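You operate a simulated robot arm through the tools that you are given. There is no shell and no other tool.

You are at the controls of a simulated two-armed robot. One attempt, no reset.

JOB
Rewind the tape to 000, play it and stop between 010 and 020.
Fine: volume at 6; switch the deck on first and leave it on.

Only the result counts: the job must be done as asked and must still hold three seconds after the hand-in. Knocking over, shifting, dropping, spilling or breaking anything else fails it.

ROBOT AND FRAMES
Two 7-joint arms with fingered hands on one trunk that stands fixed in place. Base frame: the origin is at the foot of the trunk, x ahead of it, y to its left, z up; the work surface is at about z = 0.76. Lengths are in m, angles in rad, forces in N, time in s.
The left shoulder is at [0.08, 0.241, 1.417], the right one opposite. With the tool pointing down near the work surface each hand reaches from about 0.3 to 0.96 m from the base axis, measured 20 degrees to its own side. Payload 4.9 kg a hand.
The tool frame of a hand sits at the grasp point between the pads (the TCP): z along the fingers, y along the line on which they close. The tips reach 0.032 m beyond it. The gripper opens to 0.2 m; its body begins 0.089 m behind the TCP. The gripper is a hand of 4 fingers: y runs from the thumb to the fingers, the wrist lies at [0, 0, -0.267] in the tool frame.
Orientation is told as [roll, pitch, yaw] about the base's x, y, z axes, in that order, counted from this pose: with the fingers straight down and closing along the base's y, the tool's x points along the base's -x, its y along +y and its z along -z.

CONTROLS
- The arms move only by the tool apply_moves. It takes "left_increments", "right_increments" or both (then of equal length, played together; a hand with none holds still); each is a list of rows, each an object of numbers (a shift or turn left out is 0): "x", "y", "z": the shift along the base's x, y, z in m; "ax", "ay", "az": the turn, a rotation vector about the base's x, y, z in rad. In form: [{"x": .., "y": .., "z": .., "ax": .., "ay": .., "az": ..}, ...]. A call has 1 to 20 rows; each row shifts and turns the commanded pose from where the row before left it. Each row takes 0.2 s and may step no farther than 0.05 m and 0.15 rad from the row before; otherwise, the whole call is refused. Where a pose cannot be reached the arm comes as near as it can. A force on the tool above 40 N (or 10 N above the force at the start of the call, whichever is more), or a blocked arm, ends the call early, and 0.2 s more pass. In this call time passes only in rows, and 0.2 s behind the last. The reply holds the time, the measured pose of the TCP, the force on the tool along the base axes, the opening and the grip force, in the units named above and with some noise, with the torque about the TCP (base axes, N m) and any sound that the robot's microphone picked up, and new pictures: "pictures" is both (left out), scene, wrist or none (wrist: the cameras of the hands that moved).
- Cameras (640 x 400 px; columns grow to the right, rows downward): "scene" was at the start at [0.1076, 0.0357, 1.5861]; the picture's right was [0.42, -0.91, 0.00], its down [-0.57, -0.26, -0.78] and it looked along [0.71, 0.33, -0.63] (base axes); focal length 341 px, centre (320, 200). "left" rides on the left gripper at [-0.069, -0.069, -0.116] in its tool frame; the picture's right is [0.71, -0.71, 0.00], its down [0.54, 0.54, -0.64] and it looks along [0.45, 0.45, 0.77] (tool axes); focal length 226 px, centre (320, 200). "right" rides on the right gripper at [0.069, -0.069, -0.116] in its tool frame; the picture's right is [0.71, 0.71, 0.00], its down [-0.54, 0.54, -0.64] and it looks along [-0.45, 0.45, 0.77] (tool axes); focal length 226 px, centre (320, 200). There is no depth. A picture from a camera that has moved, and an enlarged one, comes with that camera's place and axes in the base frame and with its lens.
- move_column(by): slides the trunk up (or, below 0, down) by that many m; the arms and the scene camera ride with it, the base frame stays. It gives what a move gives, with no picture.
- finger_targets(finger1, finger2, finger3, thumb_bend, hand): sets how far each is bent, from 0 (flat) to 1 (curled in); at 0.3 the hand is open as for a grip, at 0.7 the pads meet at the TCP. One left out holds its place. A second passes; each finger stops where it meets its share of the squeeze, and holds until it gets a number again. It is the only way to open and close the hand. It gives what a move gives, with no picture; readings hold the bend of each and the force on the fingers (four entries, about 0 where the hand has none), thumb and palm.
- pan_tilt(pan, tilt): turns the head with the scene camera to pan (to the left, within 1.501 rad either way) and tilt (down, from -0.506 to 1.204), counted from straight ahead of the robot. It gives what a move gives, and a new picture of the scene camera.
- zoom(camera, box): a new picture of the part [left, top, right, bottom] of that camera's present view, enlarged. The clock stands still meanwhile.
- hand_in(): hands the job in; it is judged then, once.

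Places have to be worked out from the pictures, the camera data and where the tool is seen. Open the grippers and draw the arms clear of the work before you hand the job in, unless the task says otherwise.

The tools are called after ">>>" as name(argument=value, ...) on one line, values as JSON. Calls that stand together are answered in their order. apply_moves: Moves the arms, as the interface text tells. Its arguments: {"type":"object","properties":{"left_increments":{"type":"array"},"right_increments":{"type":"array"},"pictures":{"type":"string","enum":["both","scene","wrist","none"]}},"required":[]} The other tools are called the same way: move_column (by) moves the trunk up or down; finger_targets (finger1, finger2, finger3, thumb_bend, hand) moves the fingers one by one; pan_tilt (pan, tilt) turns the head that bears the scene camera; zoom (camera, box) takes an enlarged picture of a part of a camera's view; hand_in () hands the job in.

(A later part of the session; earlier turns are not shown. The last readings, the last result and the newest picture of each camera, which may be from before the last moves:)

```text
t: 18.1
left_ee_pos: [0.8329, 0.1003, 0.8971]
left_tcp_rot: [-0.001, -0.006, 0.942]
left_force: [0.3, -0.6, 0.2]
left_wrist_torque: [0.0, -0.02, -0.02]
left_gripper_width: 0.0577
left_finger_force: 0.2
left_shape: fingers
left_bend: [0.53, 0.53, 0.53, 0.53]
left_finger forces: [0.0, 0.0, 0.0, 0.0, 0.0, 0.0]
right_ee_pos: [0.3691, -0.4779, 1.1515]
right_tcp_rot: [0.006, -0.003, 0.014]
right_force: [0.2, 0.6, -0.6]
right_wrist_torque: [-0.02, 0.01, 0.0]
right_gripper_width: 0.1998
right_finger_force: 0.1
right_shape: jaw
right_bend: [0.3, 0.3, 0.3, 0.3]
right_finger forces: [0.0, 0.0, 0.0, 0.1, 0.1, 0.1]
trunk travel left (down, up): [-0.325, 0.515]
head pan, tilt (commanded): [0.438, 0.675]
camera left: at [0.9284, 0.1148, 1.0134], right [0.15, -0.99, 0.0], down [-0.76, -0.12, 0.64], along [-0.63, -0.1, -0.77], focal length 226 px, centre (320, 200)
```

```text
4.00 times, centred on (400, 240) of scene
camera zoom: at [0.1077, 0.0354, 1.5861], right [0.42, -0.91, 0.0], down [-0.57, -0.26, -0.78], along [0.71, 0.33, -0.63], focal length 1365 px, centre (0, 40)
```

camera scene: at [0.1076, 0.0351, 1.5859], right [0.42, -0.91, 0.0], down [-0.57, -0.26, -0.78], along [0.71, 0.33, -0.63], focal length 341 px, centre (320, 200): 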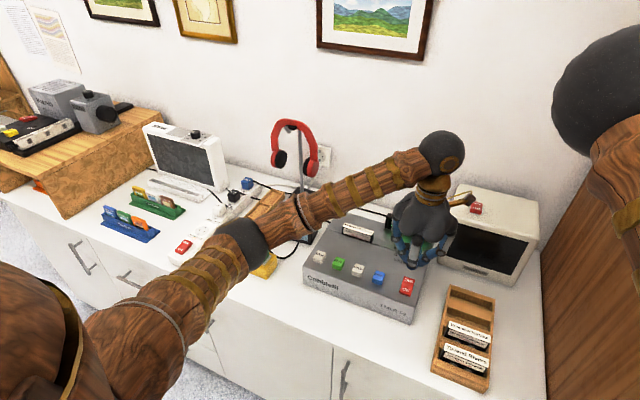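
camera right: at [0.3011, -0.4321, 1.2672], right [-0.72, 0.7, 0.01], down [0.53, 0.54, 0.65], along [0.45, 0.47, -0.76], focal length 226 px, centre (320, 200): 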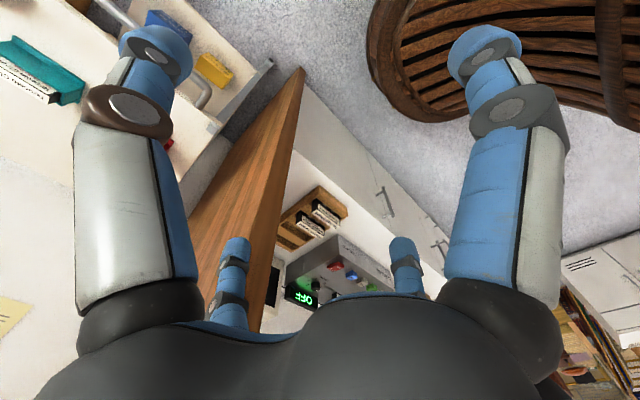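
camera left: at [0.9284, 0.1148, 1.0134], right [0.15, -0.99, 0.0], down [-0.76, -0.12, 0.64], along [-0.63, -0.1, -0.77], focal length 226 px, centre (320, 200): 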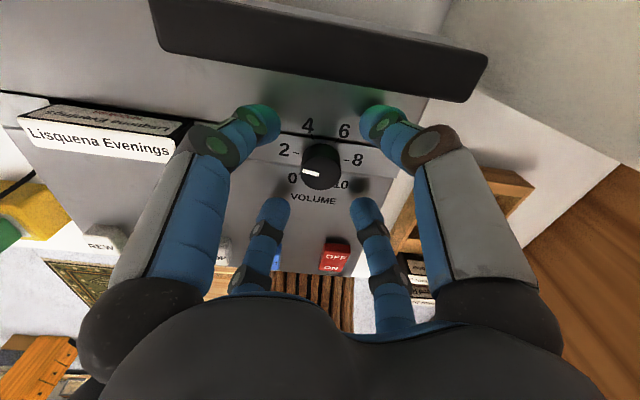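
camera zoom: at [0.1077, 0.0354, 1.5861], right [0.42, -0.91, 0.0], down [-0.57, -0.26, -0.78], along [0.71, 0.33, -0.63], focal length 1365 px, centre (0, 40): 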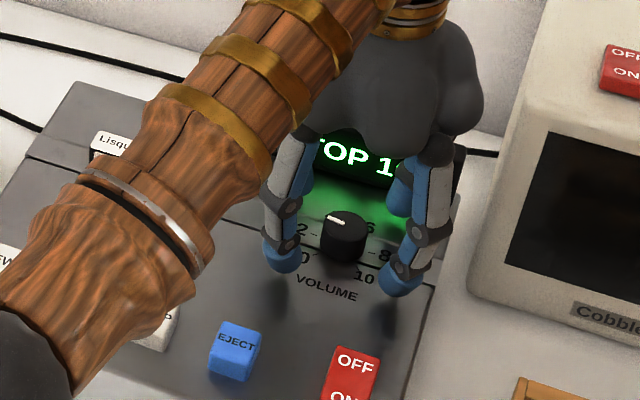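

By projecting the hand axis, the knob is now centred to about 1 mm. I lower the open fingertips around the knob in small steps, watching for contact with the deck.

>>> apply_moves(left_increments=[{"z": -0.008}, {"z": -0.006}, {"z": -0.003}, {"z": -0.002}], pictures="wrist")

>>> zoom(camera="left", box=[220, 80, 420, 205])

>>> zoom(camera="scene", box=[340, 190, 460, 290])

```text
t: 19.0
left_ee_pos: [0.8346, 0.1001, 0.888]
left_tcp_rot: [-0.01, -0.011, 0.939]
left_force: [-4.9, 0.4, 26.4]
left_wrist_torque: [0.08, 1.34, -0.09]
left_gripper_width: 0.0581
left_finger_force: 13.6
left_shape: fingers
left_bend: [0.53, 0.52, 0.52, 0.53]
left_finger forces: [0.0, 15.7, 10.9, 0.0, 0.1, 0.1]
right_ee_pos: [0.3693, -0.4784, 1.1515]
right_tcp_rot: [0.008, -0.005, 0.012]
right_force: [0.5, 0.3, 0.7]
right_wrist_torque: [0.0, 0.01, 0.03]
right_gripper_width: 0.1998
right_finger_force: 0.0
right_shape: jaw
right_bend: [0.3, 0.3, 0.3, 0.3]
right_finger forces: [0.0, 0.0, 0.1, 0.0, 0.0, 0.0]
trunk travel left (down, up): [-0.325, 0.515]
head pan, tilt (commanded): [0.438, 0.675]
stopped in row 4 (left hand): the force on the tool passed its limit at 43 N (the readings are from after the stop); the commanded pose is now the measured one
camera left: at [0.9296, 0.1135, 1.0055], right [0.15, -0.99, 0.0], down [-0.77, -0.12, 0.63], along [-0.62, -0.1, -0.78], focal length 226 px, centre (320, 200)
```

left: 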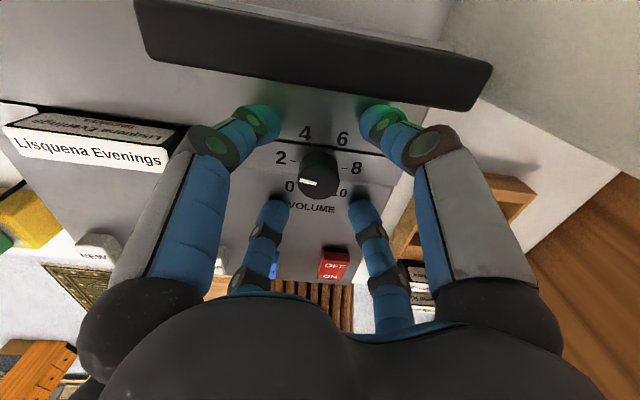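

```text
3.20 times, centred on (320, 142) of left
camera zoom: at [0.9296, 0.1135, 1.0055], right [0.15, -0.99, 0.0], down [-0.77, -0.12, 0.63], along [-0.62, -0.1, -0.78], focal length 723 px, centre (320, 384)
```

zoom: 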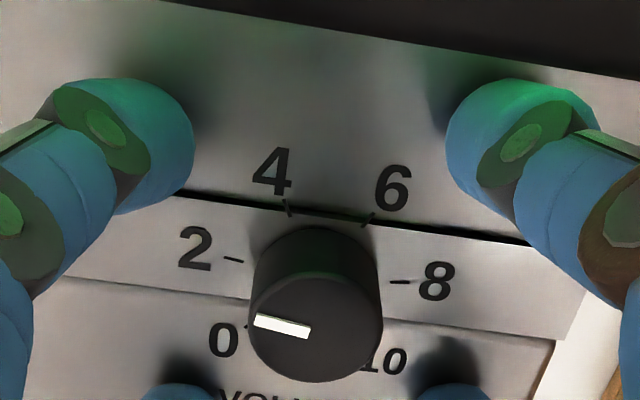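

```text
4.00 times, centred on (400, 240) of scene
camera zoom: at [0.1059, 0.0351, 1.5862], right [0.42, -0.91, 0.0], down [-0.57, -0.26, -0.78], along [0.71, 0.33, -0.62], focal length 1365 px, centre (0, 40)
```

zoom: 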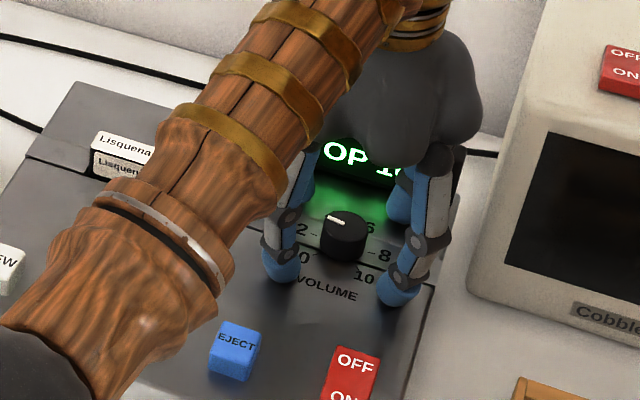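

The fingertips touched the deck at TCP z≈0.888 (open tips reach ≈4.5 cm below the TCP). I lift 6 mm, correct the small tilt, and close the fingers to a slightly narrower opening.

>>> apply_moves(left_increments=[{"z": 0.003, "ax": 0.006, "ay": 0.01}, {"z": 0.003}], pictures="none")

>>> finger_targets(hand="left", finger1=0.565, finger2=0.565, finger3=0.565, thumb_bend=0.565)

>>> zoom(camera="left", box=[220, 80, 420, 205])

>>> zoom(camera="scene", box=[340, 190, 460, 290])

```text
t: 19.6
left_ee_pos: [0.8343, 0.0992, 0.8888]
left_tcp_rot: [0.007, -0.006, 0.938]
left_force: [0.5, 0.9, -0.4]
left_wrist_torque: [0.0, 0.01, 0.0]
left_gripper_width: 0.0581
left_finger_force: 0.0
left_shape: fingers
left_bend: [0.53, 0.53, 0.53, 0.53]
left_finger forces: [0.0, 0.0, 0.1, 0.0, 0.1, 0.0]
right_ee_pos: [0.3697, -0.4792, 1.151]
right_tcp_rot: [0.011, -0.002, 0.014]
right_force: [-0.9, 0.5, -0.4]
right_wrist_torque: [0.01, 0.03, -0.01]
right_gripper_width: 0.2003
right_finger_force: 0.0
right_shape: jaw
right_bend: [0.3, 0.3, 0.3, 0.3]
right_finger forces: [0.0, 0.1, 0.1, 0.0, 0.0, 0.1]
trunk travel left (down, up): [-0.325, 0.515]
head pan, tilt (commanded): [0.438, 0.675]
```

```text
t: 20.6
left_ee_pos: [0.8339, 0.0986, 0.8905]
left_tcp_rot: [0.005, -0.007, 0.94]
left_force: [-0.3, 0.0, -0.8]
left_wrist_torque: [-0.01, -0.05, -0.02]
left_gripper_width: 0.0483
left_finger_force: 0.1
left_shape: fingers
left_bend: [0.56, 0.56, 0.56, 0.56]
left_finger forces: [0.1, 0.0, 0.0, 0.0, 0.0, 0.1]
right_ee_pos: [0.3703, -0.4784, 1.1519]
right_tcp_rot: [0.009, -0.003, 0.013]
right_force: [-0.3, -0.4, -0.4]
right_wrist_torque: [-0.01, -0.02, -0.04]
right_gripper_width: 0.1998
right_finger_force: 0.0
right_shape: jaw
right_bend: [0.3, 0.3, 0.3, 0.3]
right_finger forces: [0.1, 0.0, 0.0, 0.0, 0.0, 0.1]
trunk travel left (down, up): [-0.325, 0.515]
head pan, tilt (commanded): [0.438, 0.675]
```

```text
3.20 times, centred on (320, 142) of left
camera zoom: at [0.9312, 0.1135, 1.0062], right [0.15, -0.99, -0.01], down [-0.76, -0.12, 0.64], along [-0.63, -0.09, -0.77], focal length 723 px, centre (320, 384)
```

zoom: 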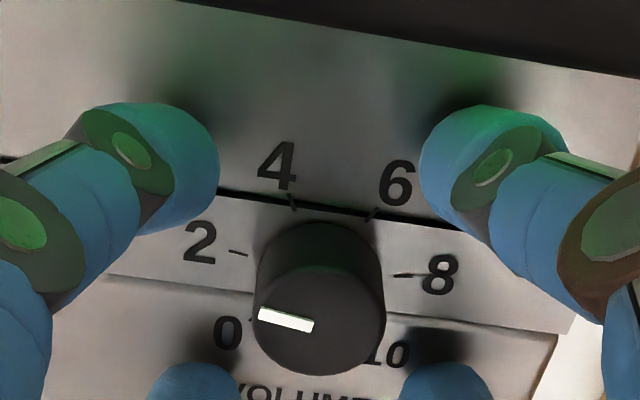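

```text
4.00 times, centred on (400, 240) of scene
camera zoom: at [0.1078, 0.0353, 1.586], right [0.42, -0.91, 0.0], down [-0.57, -0.26, -0.78], along [0.71, 0.33, -0.63], focal length 1365 px, centre (0, 40)
```

zoom: 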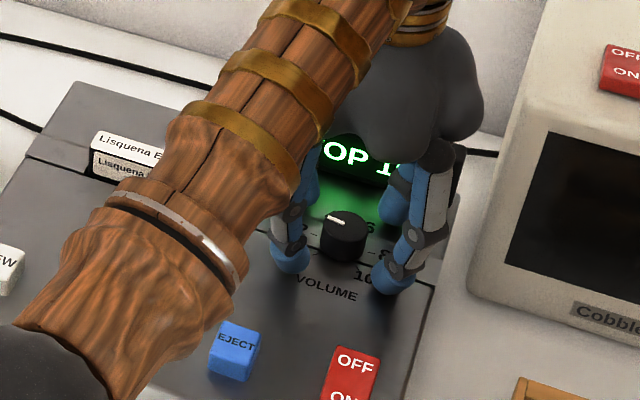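

Fingers are at a 4.8 cm opening around the knob with no contact. I lower another 6 mm in 2 mm steps.

>>> apply_moves(left_increments=[{"z": -0.002, "ay": 0.005}, {"z": -0.002}, {"z": -0.002}], pictures="none")

>>> zoom(camera="left", box=[220, 80, 420, 205])

```text
t: 21.4
left_ee_pos: [0.8347, 0.0986, 0.8879]
left_tcp_rot: [0.003, -0.007, 0.939]
left_force: [-0.6, -0.4, 14.4]
left_wrist_torque: [-0.58, 0.12, 0.01]
left_gripper_width: 0.0481
left_finger_force: 7.6
left_shape: fingers
left_bend: [0.56, 0.56, 0.56, 0.56]
left_finger forces: [0.0, 0.1, 10.8, 0.0, 4.3, 0.0]
right_ee_pos: [0.3687, -0.478, 1.1523]
right_tcp_rot: [0.009, -0.004, 0.016]
right_force: [0.6, -0.3, -0.4]
right_wrist_torque: [-0.02, -0.03, -0.01]
right_gripper_width: 0.2001
right_finger_force: 0.0
right_shape: jaw
right_bend: [0.3, 0.3, 0.3, 0.3]
right_finger forces: [0.0, 0.0, 0.0, 0.1, 0.0, 0.0]
trunk travel left (down, up): [-0.325, 0.515]
head pan, tilt (commanded): [0.438, 0.675]
```

```text
3.20 times, centred on (320, 142) of left
camera zoom: at [0.9312, 0.1124, 1.0031], right [0.15, -0.99, -0.01], down [-0.76, -0.12, 0.64], along [-0.64, -0.09, -0.77], focal length 723 px, centre (320, 384)
```

zoom: 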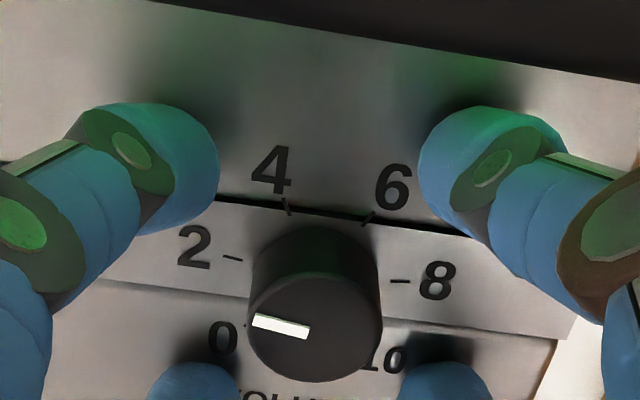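

Two fingertips lightly touch the deck (14 N). I raise 2.5 mm and then close the fingers on the knob.

>>> apply_moves(left_increments=[{"z": 0.0025}], pictures="none")

>>> finger_targets(hand="left", finger1=0.64, finger2=0.64, finger3=0.64, thumb_bend=0.64)

>>> zoom(camera="left", box=[220, 80, 420, 205])

>>> zoom(camera="scene", box=[340, 190, 460, 290])

```text
t: 21.8
left_ee_pos: [0.8338, 0.0985, 0.8882]
left_tcp_rot: [0.007, -0.007, 0.94]
left_force: [0.7, -2.1, 9.6]
left_wrist_torque: [-0.38, -0.17, -0.04]
left_gripper_width: 0.0481
left_finger_force: 4.2
left_shape: fingers
left_bend: [0.56, 0.56, 0.56, 0.56]
left_finger forces: [0.0, 0.0, 3.9, 0.0, 6.1, 0.1]
right_ee_pos: [0.3681, -0.4785, 1.1521]
right_tcp_rot: [0.008, -0.005, 0.012]
right_force: [0.8, 0.5, -0.5]
right_wrist_torque: [0.02, -0.05, -0.01]
right_gripper_width: 0.1997
right_finger_force: 0.0
right_shape: jaw
right_bend: [0.3, 0.3, 0.3, 0.3]
right_finger forces: [0.0, 0.0, 0.1, 0.0, 0.0, 0.0]
trunk travel left (down, up): [-0.325, 0.515]
head pan, tilt (commanded): [0.438, 0.675]
```

```text
t: 22.8
left_ee_pos: [0.835, 0.0994, 0.8871]
left_tcp_rot: [0.009, -0.006, 0.94]
left_force: [-1.5, 0.1, -0.2]
left_wrist_torque: [0.01, -0.01, -0.02]
left_gripper_width: 0.0196
left_finger_force: 0.4
left_shape: fingers
left_bend: [0.64, 0.63, 0.63, 0.64]
left_finger forces: [0.1, 0.9, 0.7, 0.0, 0.1, 0.0]
right_ee_pos: [0.3704, -0.4783, 1.1509]
right_tcp_rot: [0.009, -0.001, 0.013]
right_force: [0.0, 0.0, 0.1]
right_wrist_torque: [0.0, -0.01, 0.03]
right_gripper_width: 0.1998
right_finger_force: 0.1
right_shape: jaw
right_bend: [0.3, 0.3, 0.3, 0.3]
right_finger forces: [0.1, 0.0, 0.0, 0.0, 0.0, 0.1]
trunk travel left (down, up): [-0.325, 0.515]
head pan, tilt (commanded): [0.438, 0.675]
```

```text
3.20 times, centred on (320, 142) of left
camera zoom: at [0.9319, 0.1135, 1.0019], right [0.15, -0.99, -0.01], down [-0.75, -0.12, 0.64], along [-0.64, -0.09, -0.76], focal length 723 px, centre (320, 384)
```

zoom: 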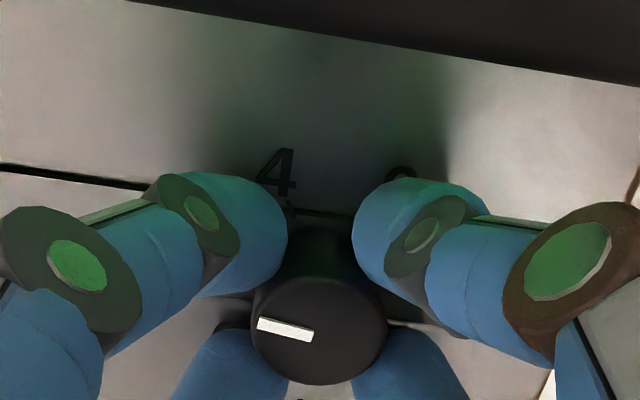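

```text
4.00 times, centred on (400, 240) of scene
camera zoom: at [0.1075, 0.0353, 1.5861], right [0.42, -0.91, 0.0], down [-0.57, -0.26, -0.78], along [0.71, 0.33, -0.63], focal length 1365 px, centre (0, 40)
```

zoom: 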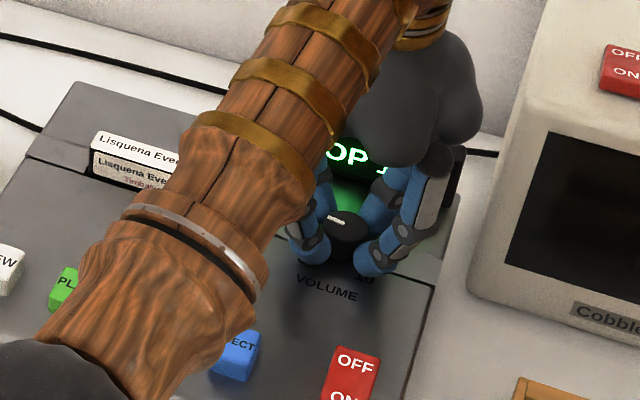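

The fingertips now just touch the knob (light force on two fingers). I close a bit more to get a firm grip.

>>> finger_targets(hand="left", finger1=0.69, finger2=0.69, finger3=0.69, thumb_bend=0.69)

>>> zoom(camera="left", box=[220, 80, 420, 205])

>>> zoom(camera="scene", box=[340, 190, 460, 290])

```text
t: 23.8
left_ee_pos: [0.8344, 0.0992, 0.8871]
left_tcp_rot: [0.009, -0.006, 0.938]
left_force: [0.4, -1.2, -1.2]
left_wrist_torque: [-0.02, 0.03, 0.03]
left_gripper_width: 0.0165
left_finger_force: 13.1
left_shape: fingers
left_bend: [0.65, 0.65, 0.65, 0.66]
left_finger forces: [5.3, 6.5, 6.3, 0.1, 7.8, 0.0]
right_ee_pos: [0.3695, -0.4781, 1.1504]
right_tcp_rot: [0.008, -0.002, 0.015]
right_force: [-0.4, -1.0, 0.6]
right_wrist_torque: [-0.01, 0.0, 0.01]
right_gripper_width: 0.1998
right_finger_force: 0.2
right_shape: jaw
right_bend: [0.3, 0.3, 0.3, 0.3]
right_finger forces: [0.1, 0.0, 0.0, 0.1, 0.0, 0.1]
trunk travel left (down, up): [-0.325, 0.515]
head pan, tilt (commanded): [0.438, 0.675]
```

```text
3.20 times, centred on (320, 142) of left
camera zoom: at [0.9321, 0.1133, 1.002], right [0.15, -0.99, -0.01], down [-0.75, -0.12, 0.64], along [-0.64, -0.09, -0.76], focal length 723 px, centre (320, 384)
```

zoom: 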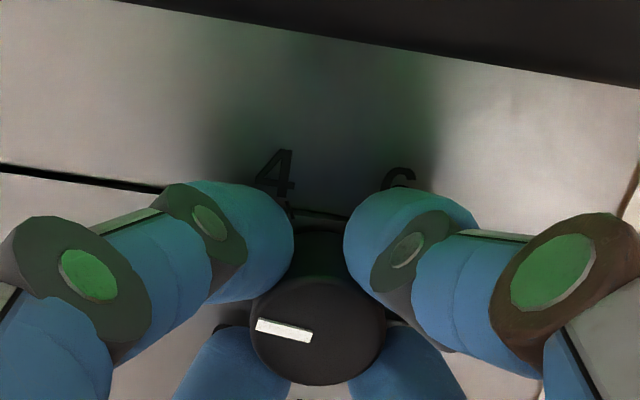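

```text
4.00 times, centred on (400, 240) of scene
camera zoom: at [0.1078, 0.0352, 1.5861], right [0.42, -0.91, 0.0], down [-0.57, -0.26, -0.78], along [0.71, 0.33, -0.63], focal length 1365 px, centre (0, 40)
```

zoom: 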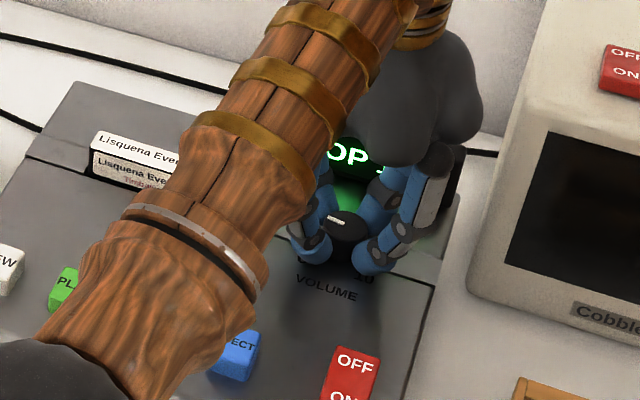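

All four fingers hold the knob with 5–8 N each. I start turning clockwise, 0.48 rad first, and check that the pointer follows.

>>> apply_moves(left_increments=[{"az": -0.12}, {"az": -0.12}, {"az": -0.12}, {"az": -0.12}], pictures="wrist")

>>> zoom(camera="left", box=[220, 80, 420, 205])

>>> zoom(camera="scene", box=[340, 190, 460, 290])

```text
t: 24.8
left_ee_pos: [0.8344, 0.0998, 0.8864]
left_tcp_rot: [0.009, -0.003, 0.458]
left_force: [-0.1, -0.1, -1.0]
left_wrist_torque: [-0.04, -0.01, 0.01]
left_gripper_width: 0.0165
left_finger_force: 13.0
left_shape: fingers
left_bend: [0.65, 0.65, 0.65, 0.66]
left_finger forces: [5.5, 6.5, 6.3, 0.0, 7.7, 0.1]
right_ee_pos: [0.3702, -0.4785, 1.1517]
right_tcp_rot: [0.007, -0.004, 0.014]
right_force: [0.4, 0.5, 0.1]
right_wrist_torque: [0.0, 0.01, 0.01]
right_gripper_width: 0.1996
right_finger_force: 0.1
right_shape: jaw
right_bend: [0.3, 0.3, 0.3, 0.3]
right_finger forces: [0.1, 0.0, 0.1, 0.0, 0.0, 0.1]
trunk travel left (down, up): [-0.325, 0.515]
head pan, tilt (commanded): [0.438, 0.675]
camera left: at [0.9271, 0.0662, 1.002], right [-0.32, -0.95, -0.01], down [-0.73, 0.24, 0.65], along [-0.61, 0.21, -0.76], focal length 226 px, centre (320, 200)
```

left: 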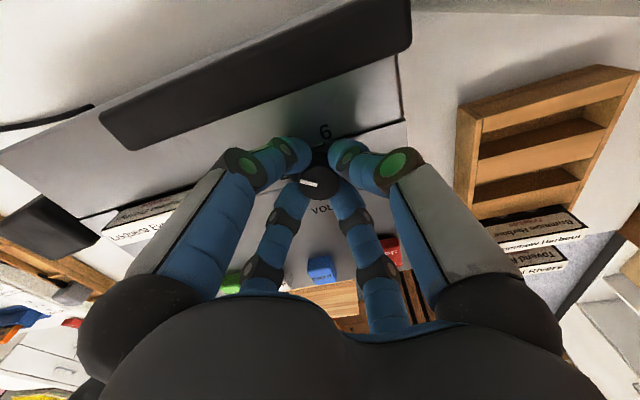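

```text
3.20 times, centred on (320, 142) of left
camera zoom: at [0.9271, 0.0662, 1.002], right [-0.32, -0.95, -0.01], down [-0.73, 0.24, 0.65], along [-0.61, 0.21, -0.76], focal length 723 px, centre (320, 384)
```

zoom: 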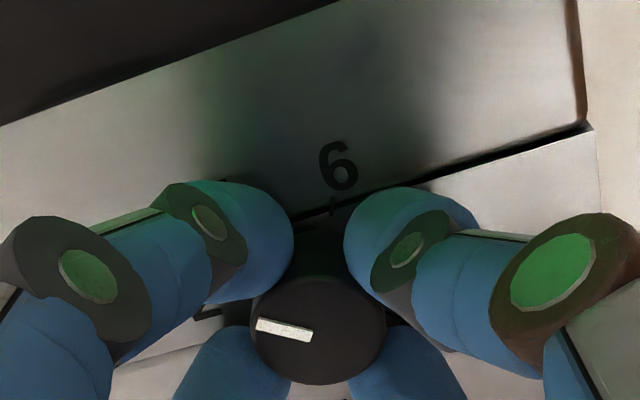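

```text
4.00 times, centred on (400, 240) of scene
camera zoom: at [0.1078, 0.0352, 1.586], right [0.42, -0.91, 0.0], down [-0.57, -0.26, -0.78], along [0.71, 0.33, -0.63], focal length 1365 px, centre (0, 40)
```

zoom: 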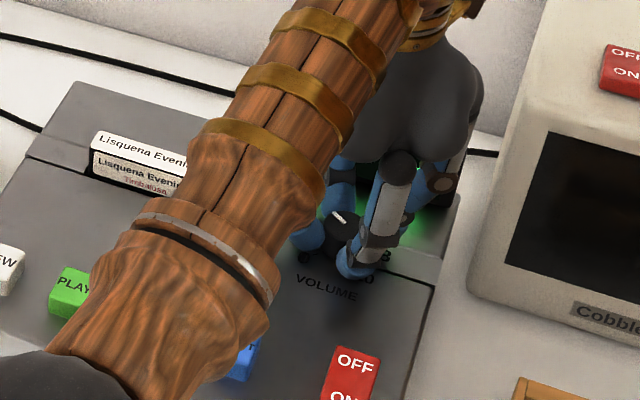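

The pointer turned with the hand, with no resisting force. I continue the turn toward 6 (1.40 rad remaining), first half now.

>>> apply_moves(left_increments=[{"az": -0.117}, {"az": -0.117}, {"az": -0.117}, {"az": -0.117}, {"az": -0.117}, {"az": -0.117}], pictures="wrist")

>>> zoom(camera="left", box=[220, 80, 420, 205])

```text
t: 26.2
left_ee_pos: [0.8351, 0.0983, 0.8876]
left_tcp_rot: [0.008, -0.005, -0.246]
left_force: [-3.8, -3.0, -0.8]
left_wrist_torque: [-0.12, 0.1, 0.01]
left_gripper_width: 0.016
left_finger_force: 13.7
left_shape: fingers
left_bend: [0.66, 0.65, 0.65, 0.66]
left_finger forces: [4.8, 5.5, 7.3, 0.1, 9.7, 0.0]
right_ee_pos: [0.3691, -0.4794, 1.1514]
right_tcp_rot: [0.008, -0.001, 0.011]
right_force: [-0.3, 0.6, 1.1]
right_wrist_torque: [0.0, -0.03, 0.01]
right_gripper_width: 0.1998
right_finger_force: 0.0
right_shape: jaw
right_bend: [0.3, 0.3, 0.3, 0.3]
right_finger forces: [0.0, 0.0, 0.1, 0.0, 0.0, 0.0]
trunk travel left (down, up): [-0.325, 0.515]
head pan, tilt (commanded): [0.438, 0.675]
camera left: at [0.8839, 0.0142, 1.0022], right [-0.86, -0.51, -0.01], down [-0.4, 0.65, 0.64], along [-0.33, 0.56, -0.76], focal length 226 px, centre (320, 200)
```

left: 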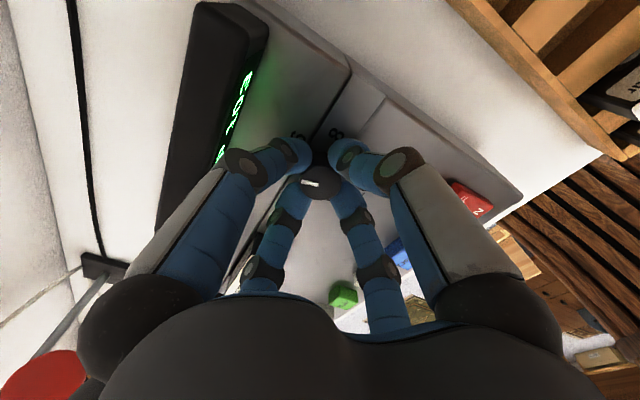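

```text
3.20 times, centred on (320, 142) of left
camera zoom: at [0.8839, 0.0142, 1.0022], right [-0.86, -0.51, -0.01], down [-0.4, 0.65, 0.64], along [-0.33, 0.56, -0.76], focal length 723 px, centre (320, 384)
```

zoom: 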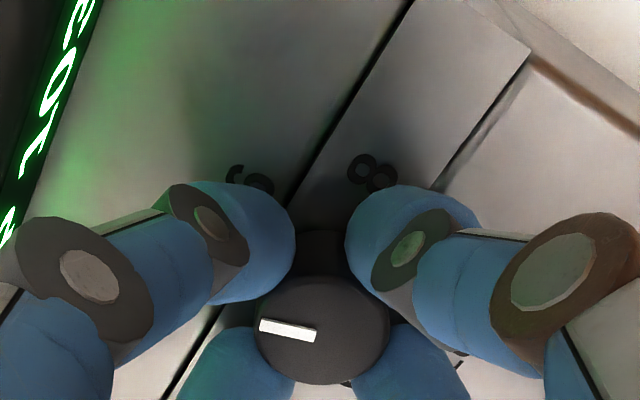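

The pointer still follows the hand. I complete the remaining 0.70 rad.

>>> apply_moves(left_increments=[{"az": -0.117}, {"az": -0.117}, {"az": -0.117}, {"az": -0.117}, {"az": -0.117}, {"az": -0.117}], pictures="wrist")

>>> zoom(camera="left", box=[220, 80, 420, 205])

>>> zoom(camera="scene", box=[340, 190, 460, 290])

```text
t: 27.6
left_ee_pos: [0.8343, 0.0989, 0.8863]
left_tcp_rot: [0.005, -0.005, -0.947]
left_force: [-8.0, -2.4, -3.6]
left_wrist_torque: [-0.07, 0.26, 0.06]
left_gripper_width: 0.0164
left_finger_force: 12.9
left_shape: fingers
left_bend: [0.66, 0.65, 0.65, 0.66]
left_finger forces: [4.5, 4.6, 6.9, 0.0, 10.5, 0.0]
right_ee_pos: [0.3698, -0.4779, 1.1521]
right_tcp_rot: [0.01, -0.001, 0.013]
right_force: [-0.2, 0.0, -0.3]
right_wrist_torque: [0.03, -0.02, 0.0]
right_gripper_width: 0.2001
right_finger_force: 0.0
right_shape: jaw
right_bend: [0.3, 0.3, 0.3, 0.3]
right_finger forces: [0.0, 0.1, 0.0, 0.0, 0.0, 0.0]
trunk travel left (down, up): [-0.325, 0.515]
head pan, tilt (commanded): [0.438, 0.675]
camera left: at [0.8178, 0.0024, 1.0025], right [-0.99, 0.16, -0.01], down [0.12, 0.76, 0.64], along [0.11, 0.64, -0.76], focal length 226 px, centre (320, 200)
```

left: 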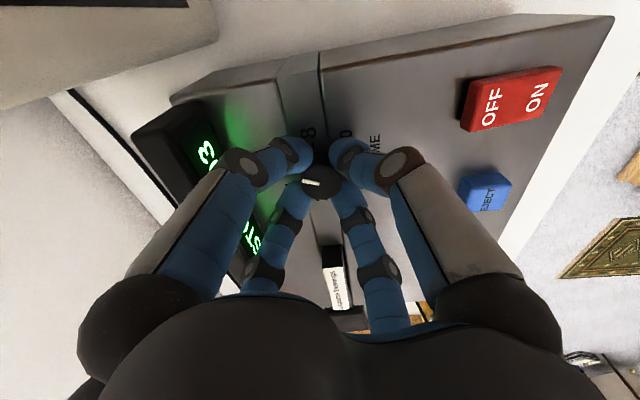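

```text
3.20 times, centred on (320, 142) of left
camera zoom: at [0.8178, 0.0024, 1.0025], right [-0.99, 0.16, -0.01], down [0.12, 0.76, 0.64], along [0.11, 0.64, -0.76], focal length 723 px, centre (320, 384)
```

zoom: 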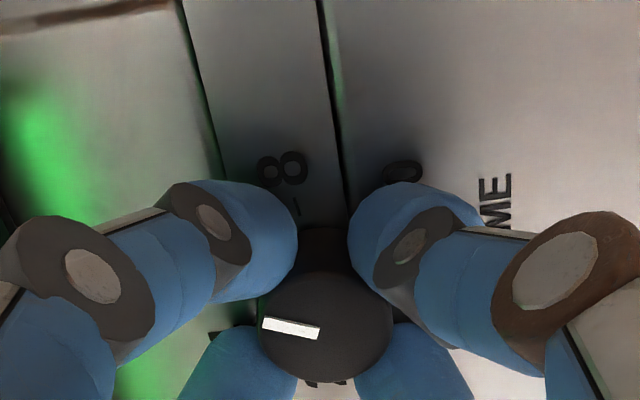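

```text
4.00 times, centred on (400, 240) of scene
camera zoom: at [0.1071, 0.0353, 1.5861], right [0.42, -0.91, 0.0], down [-0.57, -0.26, -0.78], along [0.71, 0.33, -0.62], focal length 1365 px, centre (0, 40)
```

zoom: 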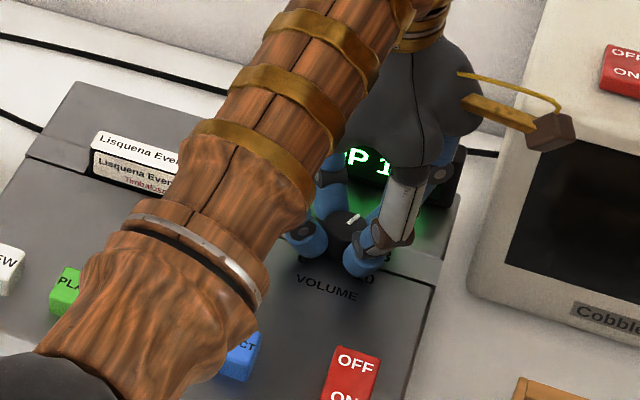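

The hand has turned 108° and the pointer went along. I open the fingers slightly, lift straight off, and measure the pointer.

>>> finger_targets(hand="left", finger1=0.59, finger2=0.59, finger3=0.59, thumb_bend=0.59)

>>> apply_moves(left_increments=[{"z": 0.005}, {"z": 0.015}, {"z": 0.03}, {"z": 0.03}], pictures="both")

>>> zoom(camera="left", box=[240, 70, 400, 170])

>>> zoom(camera="scene", box=[340, 190, 460, 290])

```text
t: 28.6
left_ee_pos: [0.8339, 0.0993, 0.8871]
left_tcp_rot: [0.009, -0.005, -0.944]
left_force: [-0.3, -0.5, 0.9]
left_wrist_torque: [0.02, -0.03, 0.0]
left_gripper_width: 0.0359
left_finger_force: 0.0
left_shape: fingers
left_bend: [0.59, 0.59, 0.59, 0.59]
left_finger forces: [0.0, 0.0, 0.0, 0.0, 0.1, 0.1]
right_ee_pos: [0.3694, -0.478, 1.1516]
right_tcp_rot: [0.01, -0.003, 0.013]
right_force: [0.2, 0.4, 0.5]
right_wrist_torque: [0.01, 0.0, 0.01]
right_gripper_width: 0.2002
right_finger_force: 0.2
right_shape: jaw
right_bend: [0.3, 0.3, 0.3, 0.3]
right_finger forces: [0.0, 0.0, 0.0, 0.0, 0.0, 0.1]
trunk travel left (down, up): [-0.325, 0.515]
head pan, tilt (commanded): [0.438, 0.675]
```

```text
t: 29.6
left_ee_pos: [0.8325, 0.0973, 0.9678]
left_tcp_rot: [0.011, -0.003, -0.948]
left_force: [0.5, -1.0, -0.7]
left_wrist_torque: [0.11, 0.0, -0.01]
left_gripper_width: 0.0366
left_finger_force: 0.1
left_shape: fingers
left_bend: [0.59, 0.59, 0.59, 0.59]
left_finger forces: [0.1, 0.0, 0.0, 0.0, 0.0, 0.1]
right_ee_pos: [0.3681, -0.4802, 1.1506]
right_tcp_rot: [0.01, -0.002, 0.013]
right_force: [-0.2, -0.1, 0.3]
right_wrist_torque: [0.0, -0.01, 0.01]
right_gripper_width: 0.1998
right_finger_force: 0.0
right_shape: jaw
right_bend: [0.3, 0.3, 0.3, 0.3]
right_finger forces: [0.1, 0.1, 0.1, 0.0, 0.0, 0.0]
trunk travel left (down, up): [-0.325, 0.515]
head pan, tilt (commanded): [0.438, 0.675]
camera scene: at [0.1063, 0.032, 1.5861], right [0.42, -0.91, 0.0], down [-0.57, -0.26, -0.78], along [0.71, 0.33, -0.62], focal length 341 px, centre (320, 200)
camera left: at [0.8158, 0.0002, 1.0822], right [-0.99, 0.16, -0.01], down [0.12, 0.75, 0.65], along [0.11, 0.64, -0.76], focal length 226 px, centre (320, 200)
```

scene: 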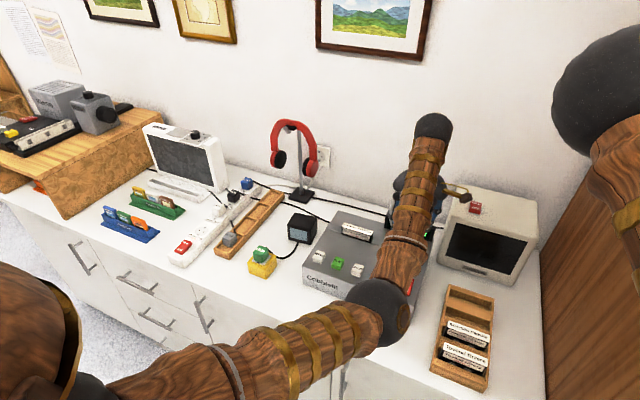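
left: 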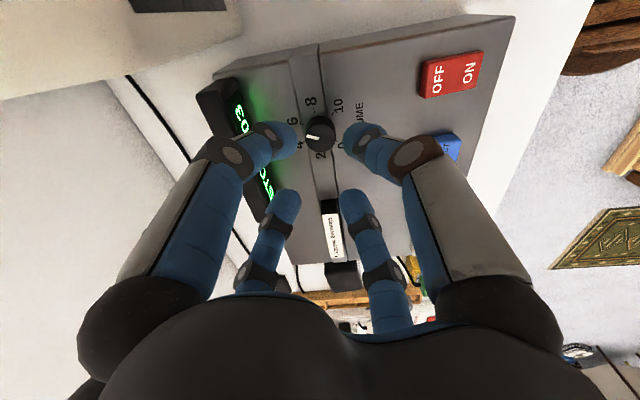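

```text
4.00 times, centred on (320, 120) of left
camera zoom: at [0.8158, 0.0002, 1.0822], right [-0.99, 0.16, -0.01], down [0.12, 0.75, 0.65], along [0.11, 0.64, -0.76], focal length 904 px, centre (320, 520)
```

zoom: 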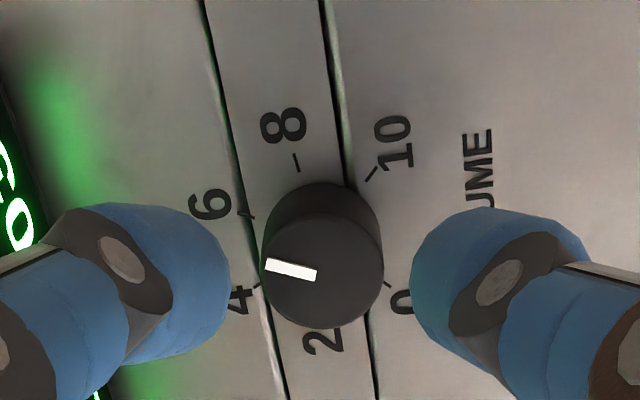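

```text
4.00 times, centred on (400, 240) of scene
camera zoom: at [0.1063, 0.032, 1.5861], right [0.42, -0.91, 0.0], down [-0.57, -0.26, -0.78], along [0.71, 0.33, -0.62], focal length 1365 px, centre (0, 40)
```

zoom: 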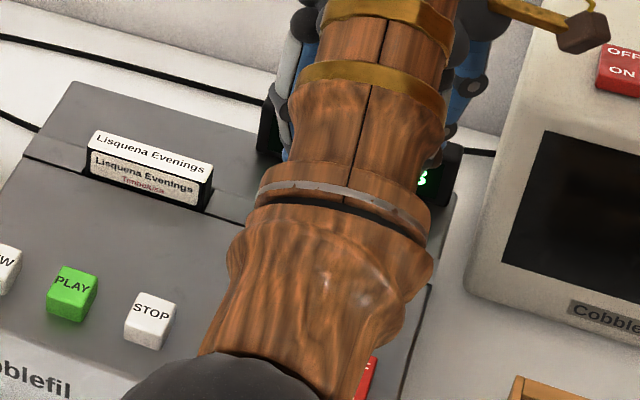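

The pointer is now close to 6, perhaps slightly short of it. I enlarge further to measure it precisely.

>>> zoom(camera="left", box=[288, 105, 352, 145])

```text
10.00 times, centred on (320, 125) of left
camera zoom: at [0.8158, 0.0002, 1.0822], right [-0.99, 0.16, -0.01], down [0.12, 0.75, 0.65], along [0.11, 0.64, -0.76], focal length 2261 px, centre (320, 950)
```

zoom: 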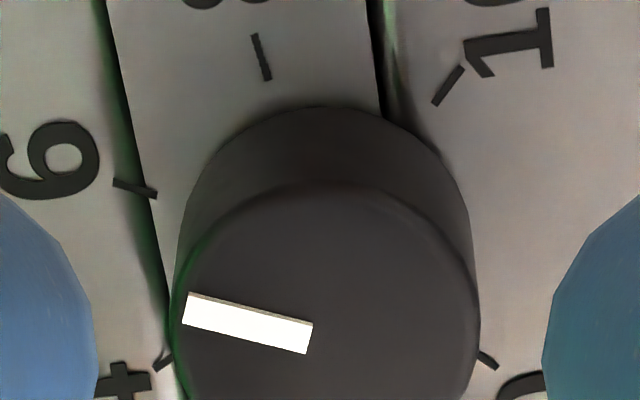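

The pointer measures ≈−25° (the 6 mark is at −27°), i.e. volume ≈5.9, which is fine. Now I close the fingers to a pinch and move over REW, turning the hand back to its neutral yaw.

>>> finger_targets(hand="left", finger1=0.7, finger2=0.7, finger3=0.7, thumb_bend=0.7)

>>> apply_moves(left_increments=[{"x": -0.0183, "y": 0.031, "z": 0.005, "az": 0.1353}, {"x": -0.0183, "y": 0.031, "z": 0.005, "az": 0.1353}, {"x": -0.0183, "y": 0.031, "z": 0.005, "az": 0.1353}, {"x": -0.0183, "y": 0.031, "z": 0.005, "az": 0.1353}, {"x": -0.0183, "y": 0.031, "z": 0.005, "az": 0.1353}, {"x": -0.0183, "y": 0.031, "z": 0.005, "az": 0.1353}, {"x": -0.0183, "y": 0.031, "z": 0.005, "az": 0.1353}], pictures="both")

>>> zoom(camera="scene", box=[290, 190, 450, 320])

```text
t: 30.6
left_ee_pos: [0.8334, 0.0996, 0.9668]
left_tcp_rot: [0.009, -0.005, -0.945]
left_force: [0.7, 0.2, -0.5]
left_wrist_torque: [0.0, 0.01, 0.0]
left_gripper_width: 0.0023
left_finger_force: 0.1
left_shape: fingers
left_bend: [0.69, 0.69, 0.69, 0.69]
left_finger forces: [0.0, 0.0, 0.0, 0.0, 0.0, 0.0]
right_ee_pos: [0.3707, -0.4776, 1.1507]
right_tcp_rot: [0.008, -0.002, 0.014]
right_force: [0.1, 0.1, -0.3]
right_wrist_torque: [-0.01, -0.02, -0.02]
right_gripper_width: 0.2
right_finger_force: 0.1
right_shape: jaw
right_bend: [0.3, 0.3, 0.3, 0.3]
right_finger forces: [0.0, 0.1, 0.0, 0.1, 0.1, 0.0]
trunk travel left (down, up): [-0.325, 0.515]
head pan, tilt (commanded): [0.438, 0.675]
```

```text
t: 32.2
left_ee_pos: [0.7028, 0.3155, 1.0015]
left_tcp_rot: [0.007, -0.004, 0.003]
left_force: [0.8, 0.7, -0.6]
left_wrist_torque: [-0.01, 0.0, -0.02]
left_gripper_width: 0.0022
left_finger_force: 0.0
left_shape: fingers
left_bend: [0.69, 0.69, 0.69, 0.69]
left_finger forces: [0.1, 0.1, 0.0, 0.0, 0.0, 0.0]
right_ee_pos: [0.3691, -0.4772, 1.1523]
right_tcp_rot: [0.009, -0.003, 0.012]
right_force: [-0.1, 0.4, 1.1]
right_wrist_torque: [-0.03, 0.01, 0.04]
right_gripper_width: 0.1999
right_finger_force: 0.0
right_shape: jaw
right_bend: [0.3, 0.3, 0.3, 0.3]
right_finger forces: [0.1, 0.0, 0.0, 0.0, 0.0, 0.1]
trunk travel left (down, up): [-0.325, 0.515]
head pan, tilt (commanded): [0.438, 0.675]
camera scene: at [0.107, 0.036, 1.5861], right [0.42, -0.91, 0.0], down [-0.57, -0.26, -0.78], along [0.71, 0.33, -0.62], focal length 341 px, centre (320, 200)
camera left: at [0.7726, 0.2454, 1.1166], right [-0.7, -0.71, -0.01], down [-0.55, 0.53, 0.64], along [-0.45, 0.46, -0.77], focal length 226 px, centre (320, 200)
```

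scene: 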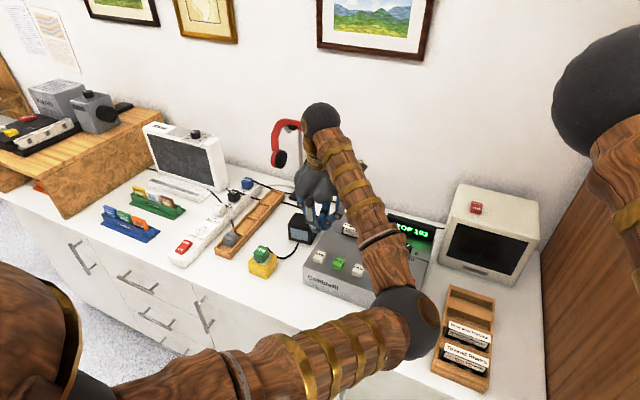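
left: 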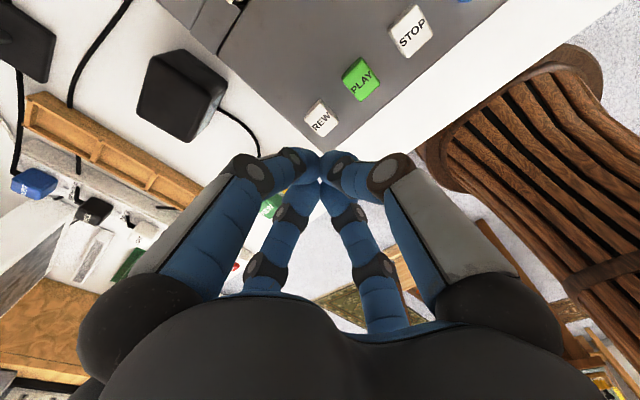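

```text
3.08 times, centred on (370, 255) of scene
camera zoom: at [0.107, 0.036, 1.5861], right [0.42, -0.91, 0.0], down [-0.57, -0.26, -0.78], along [0.71, 0.33, -0.62], focal length 1050 px, centre (166, 31)
```

zoom: 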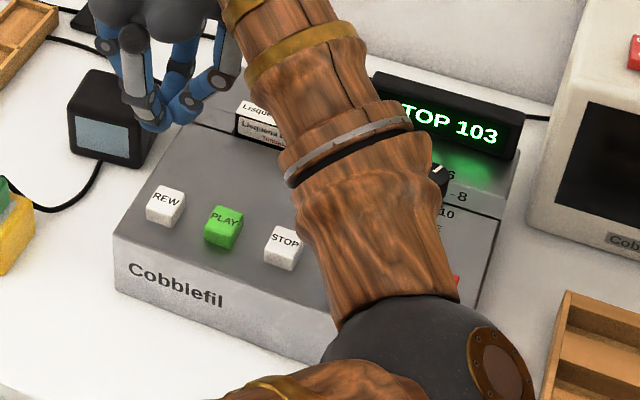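

The display reads "STOP 103". The left elbow has swung to the right and would hide the display, so I turn the hand by +0.8 rad at this height to swing the elbow back left.

>>> apply_moves(left_increments=[{"az": 0.134}, {"az": 0.134}, {"az": 0.134}, {"az": 0.134}, {"az": 0.134}, {"az": 0.134}, {"az": 0.1}], pictures="both")

>>> zoom(camera="scene", box=[290, 190, 450, 320])

```text
t: 33.8
left_ee_pos: [0.707, 0.3153, 1.0021]
left_tcp_rot: [0.009, -0.005, 0.91]
left_force: [-0.3, 0.0, -0.4]
left_wrist_torque: [-0.01, 0.02, 0.01]
left_gripper_width: 0.0023
left_finger_force: 0.0
left_shape: fingers
left_bend: [0.69, 0.69, 0.69, 0.69]
left_finger forces: [0.0, 0.0, 0.0, 0.0, 0.1, 0.0]
right_ee_pos: [0.37, -0.477, 1.1518]
right_tcp_rot: [0.009, -0.005, 0.013]
right_force: [-0.8, 1.0, -1.0]
right_wrist_torque: [-0.02, 0.01, 0.0]
right_gripper_width: 0.1999
right_finger_force: 0.1
right_shape: jaw
right_bend: [0.3, 0.3, 0.3, 0.3]
right_finger forces: [0.0, 0.0, 0.0, 0.0, 0.0, 0.1]
trunk travel left (down, up): [-0.325, 0.515]
head pan, tilt (commanded): [0.438, 0.675]
camera scene: at [0.1076, 0.0354, 1.5861], right [0.42, -0.91, 0.0], down [-0.57, -0.26, -0.78], along [0.71, 0.33, -0.63], focal length 341 px, centre (320, 200)
camera left: at [0.8041, 0.3269, 1.1173], right [0.12, -0.99, -0.01], down [-0.76, -0.1, 0.64], along [-0.64, -0.07, -0.76], focal length 226 px, centre (320, 200)
```

scene: 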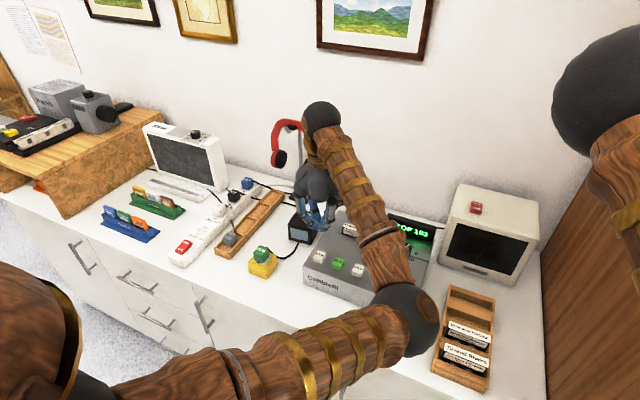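
left: 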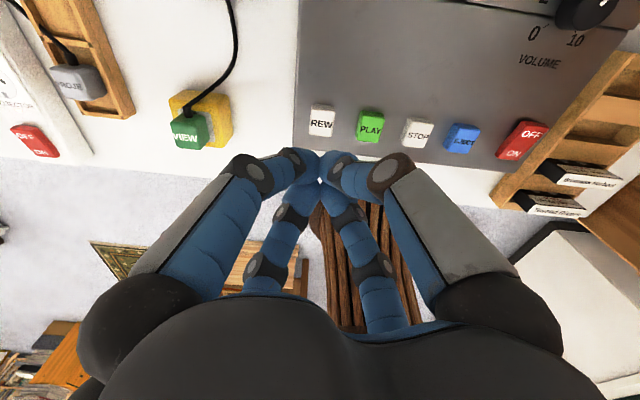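

```text
3.08 times, centred on (370, 255) of scene
camera zoom: at [0.1076, 0.0354, 1.5861], right [0.42, -0.91, 0.0], down [-0.57, -0.26, -0.78], along [0.71, 0.33, -0.63], focal length 1050 px, centre (166, 31)
```

zoom: 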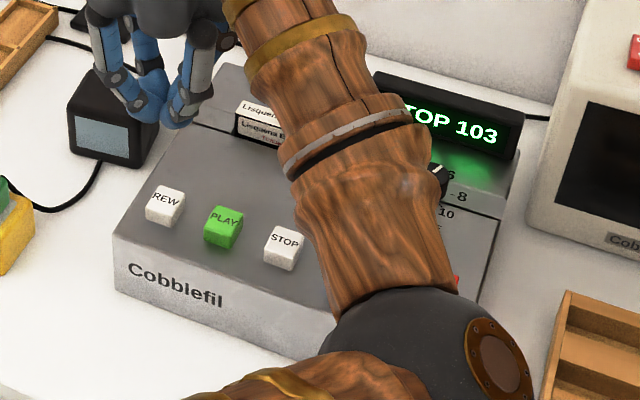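

The elbow stayed where it was. I check whether the right wrist camera can see the display from its parked place as an alternative viewpoint.

>>> zoom(camera="right", box=[0, 0, 640, 400])

>>> zoom(camera="left", box=[240, 80, 400, 180])

```text
1.00 times, centred on (320, 200) of right (not enlarged: the box is as wide or as high as the picture)
camera zoom: at [0.3029, -0.5499, 1.267], right [-0.72, 0.7, 0.0], down [0.53, 0.54, 0.65], along [0.45, 0.47, -0.76], focal length 226 px, centre (320, 200)
```

zoom: 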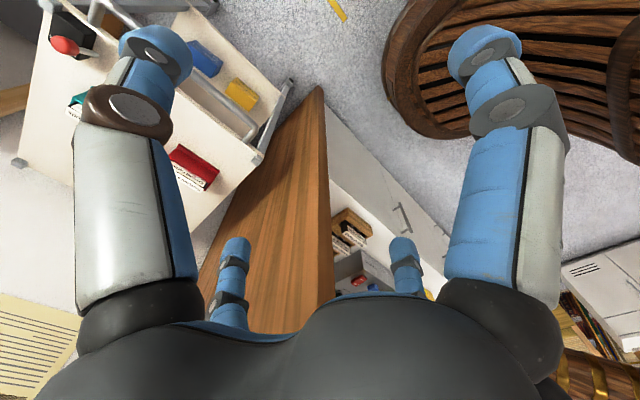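

```text
4.00 times, centred on (320, 130) of left
camera zoom: at [0.8041, 0.3269, 1.1173], right [0.12, -0.99, -0.01], down [-0.76, -0.1, 0.64], along [-0.64, -0.07, -0.76], focal length 904 px, centre (320, 480)
```

zoom: 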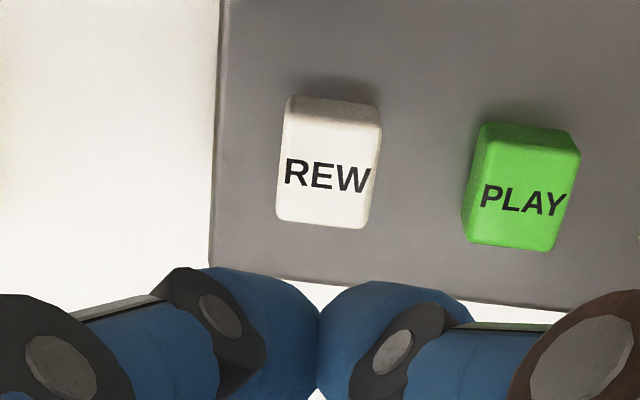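

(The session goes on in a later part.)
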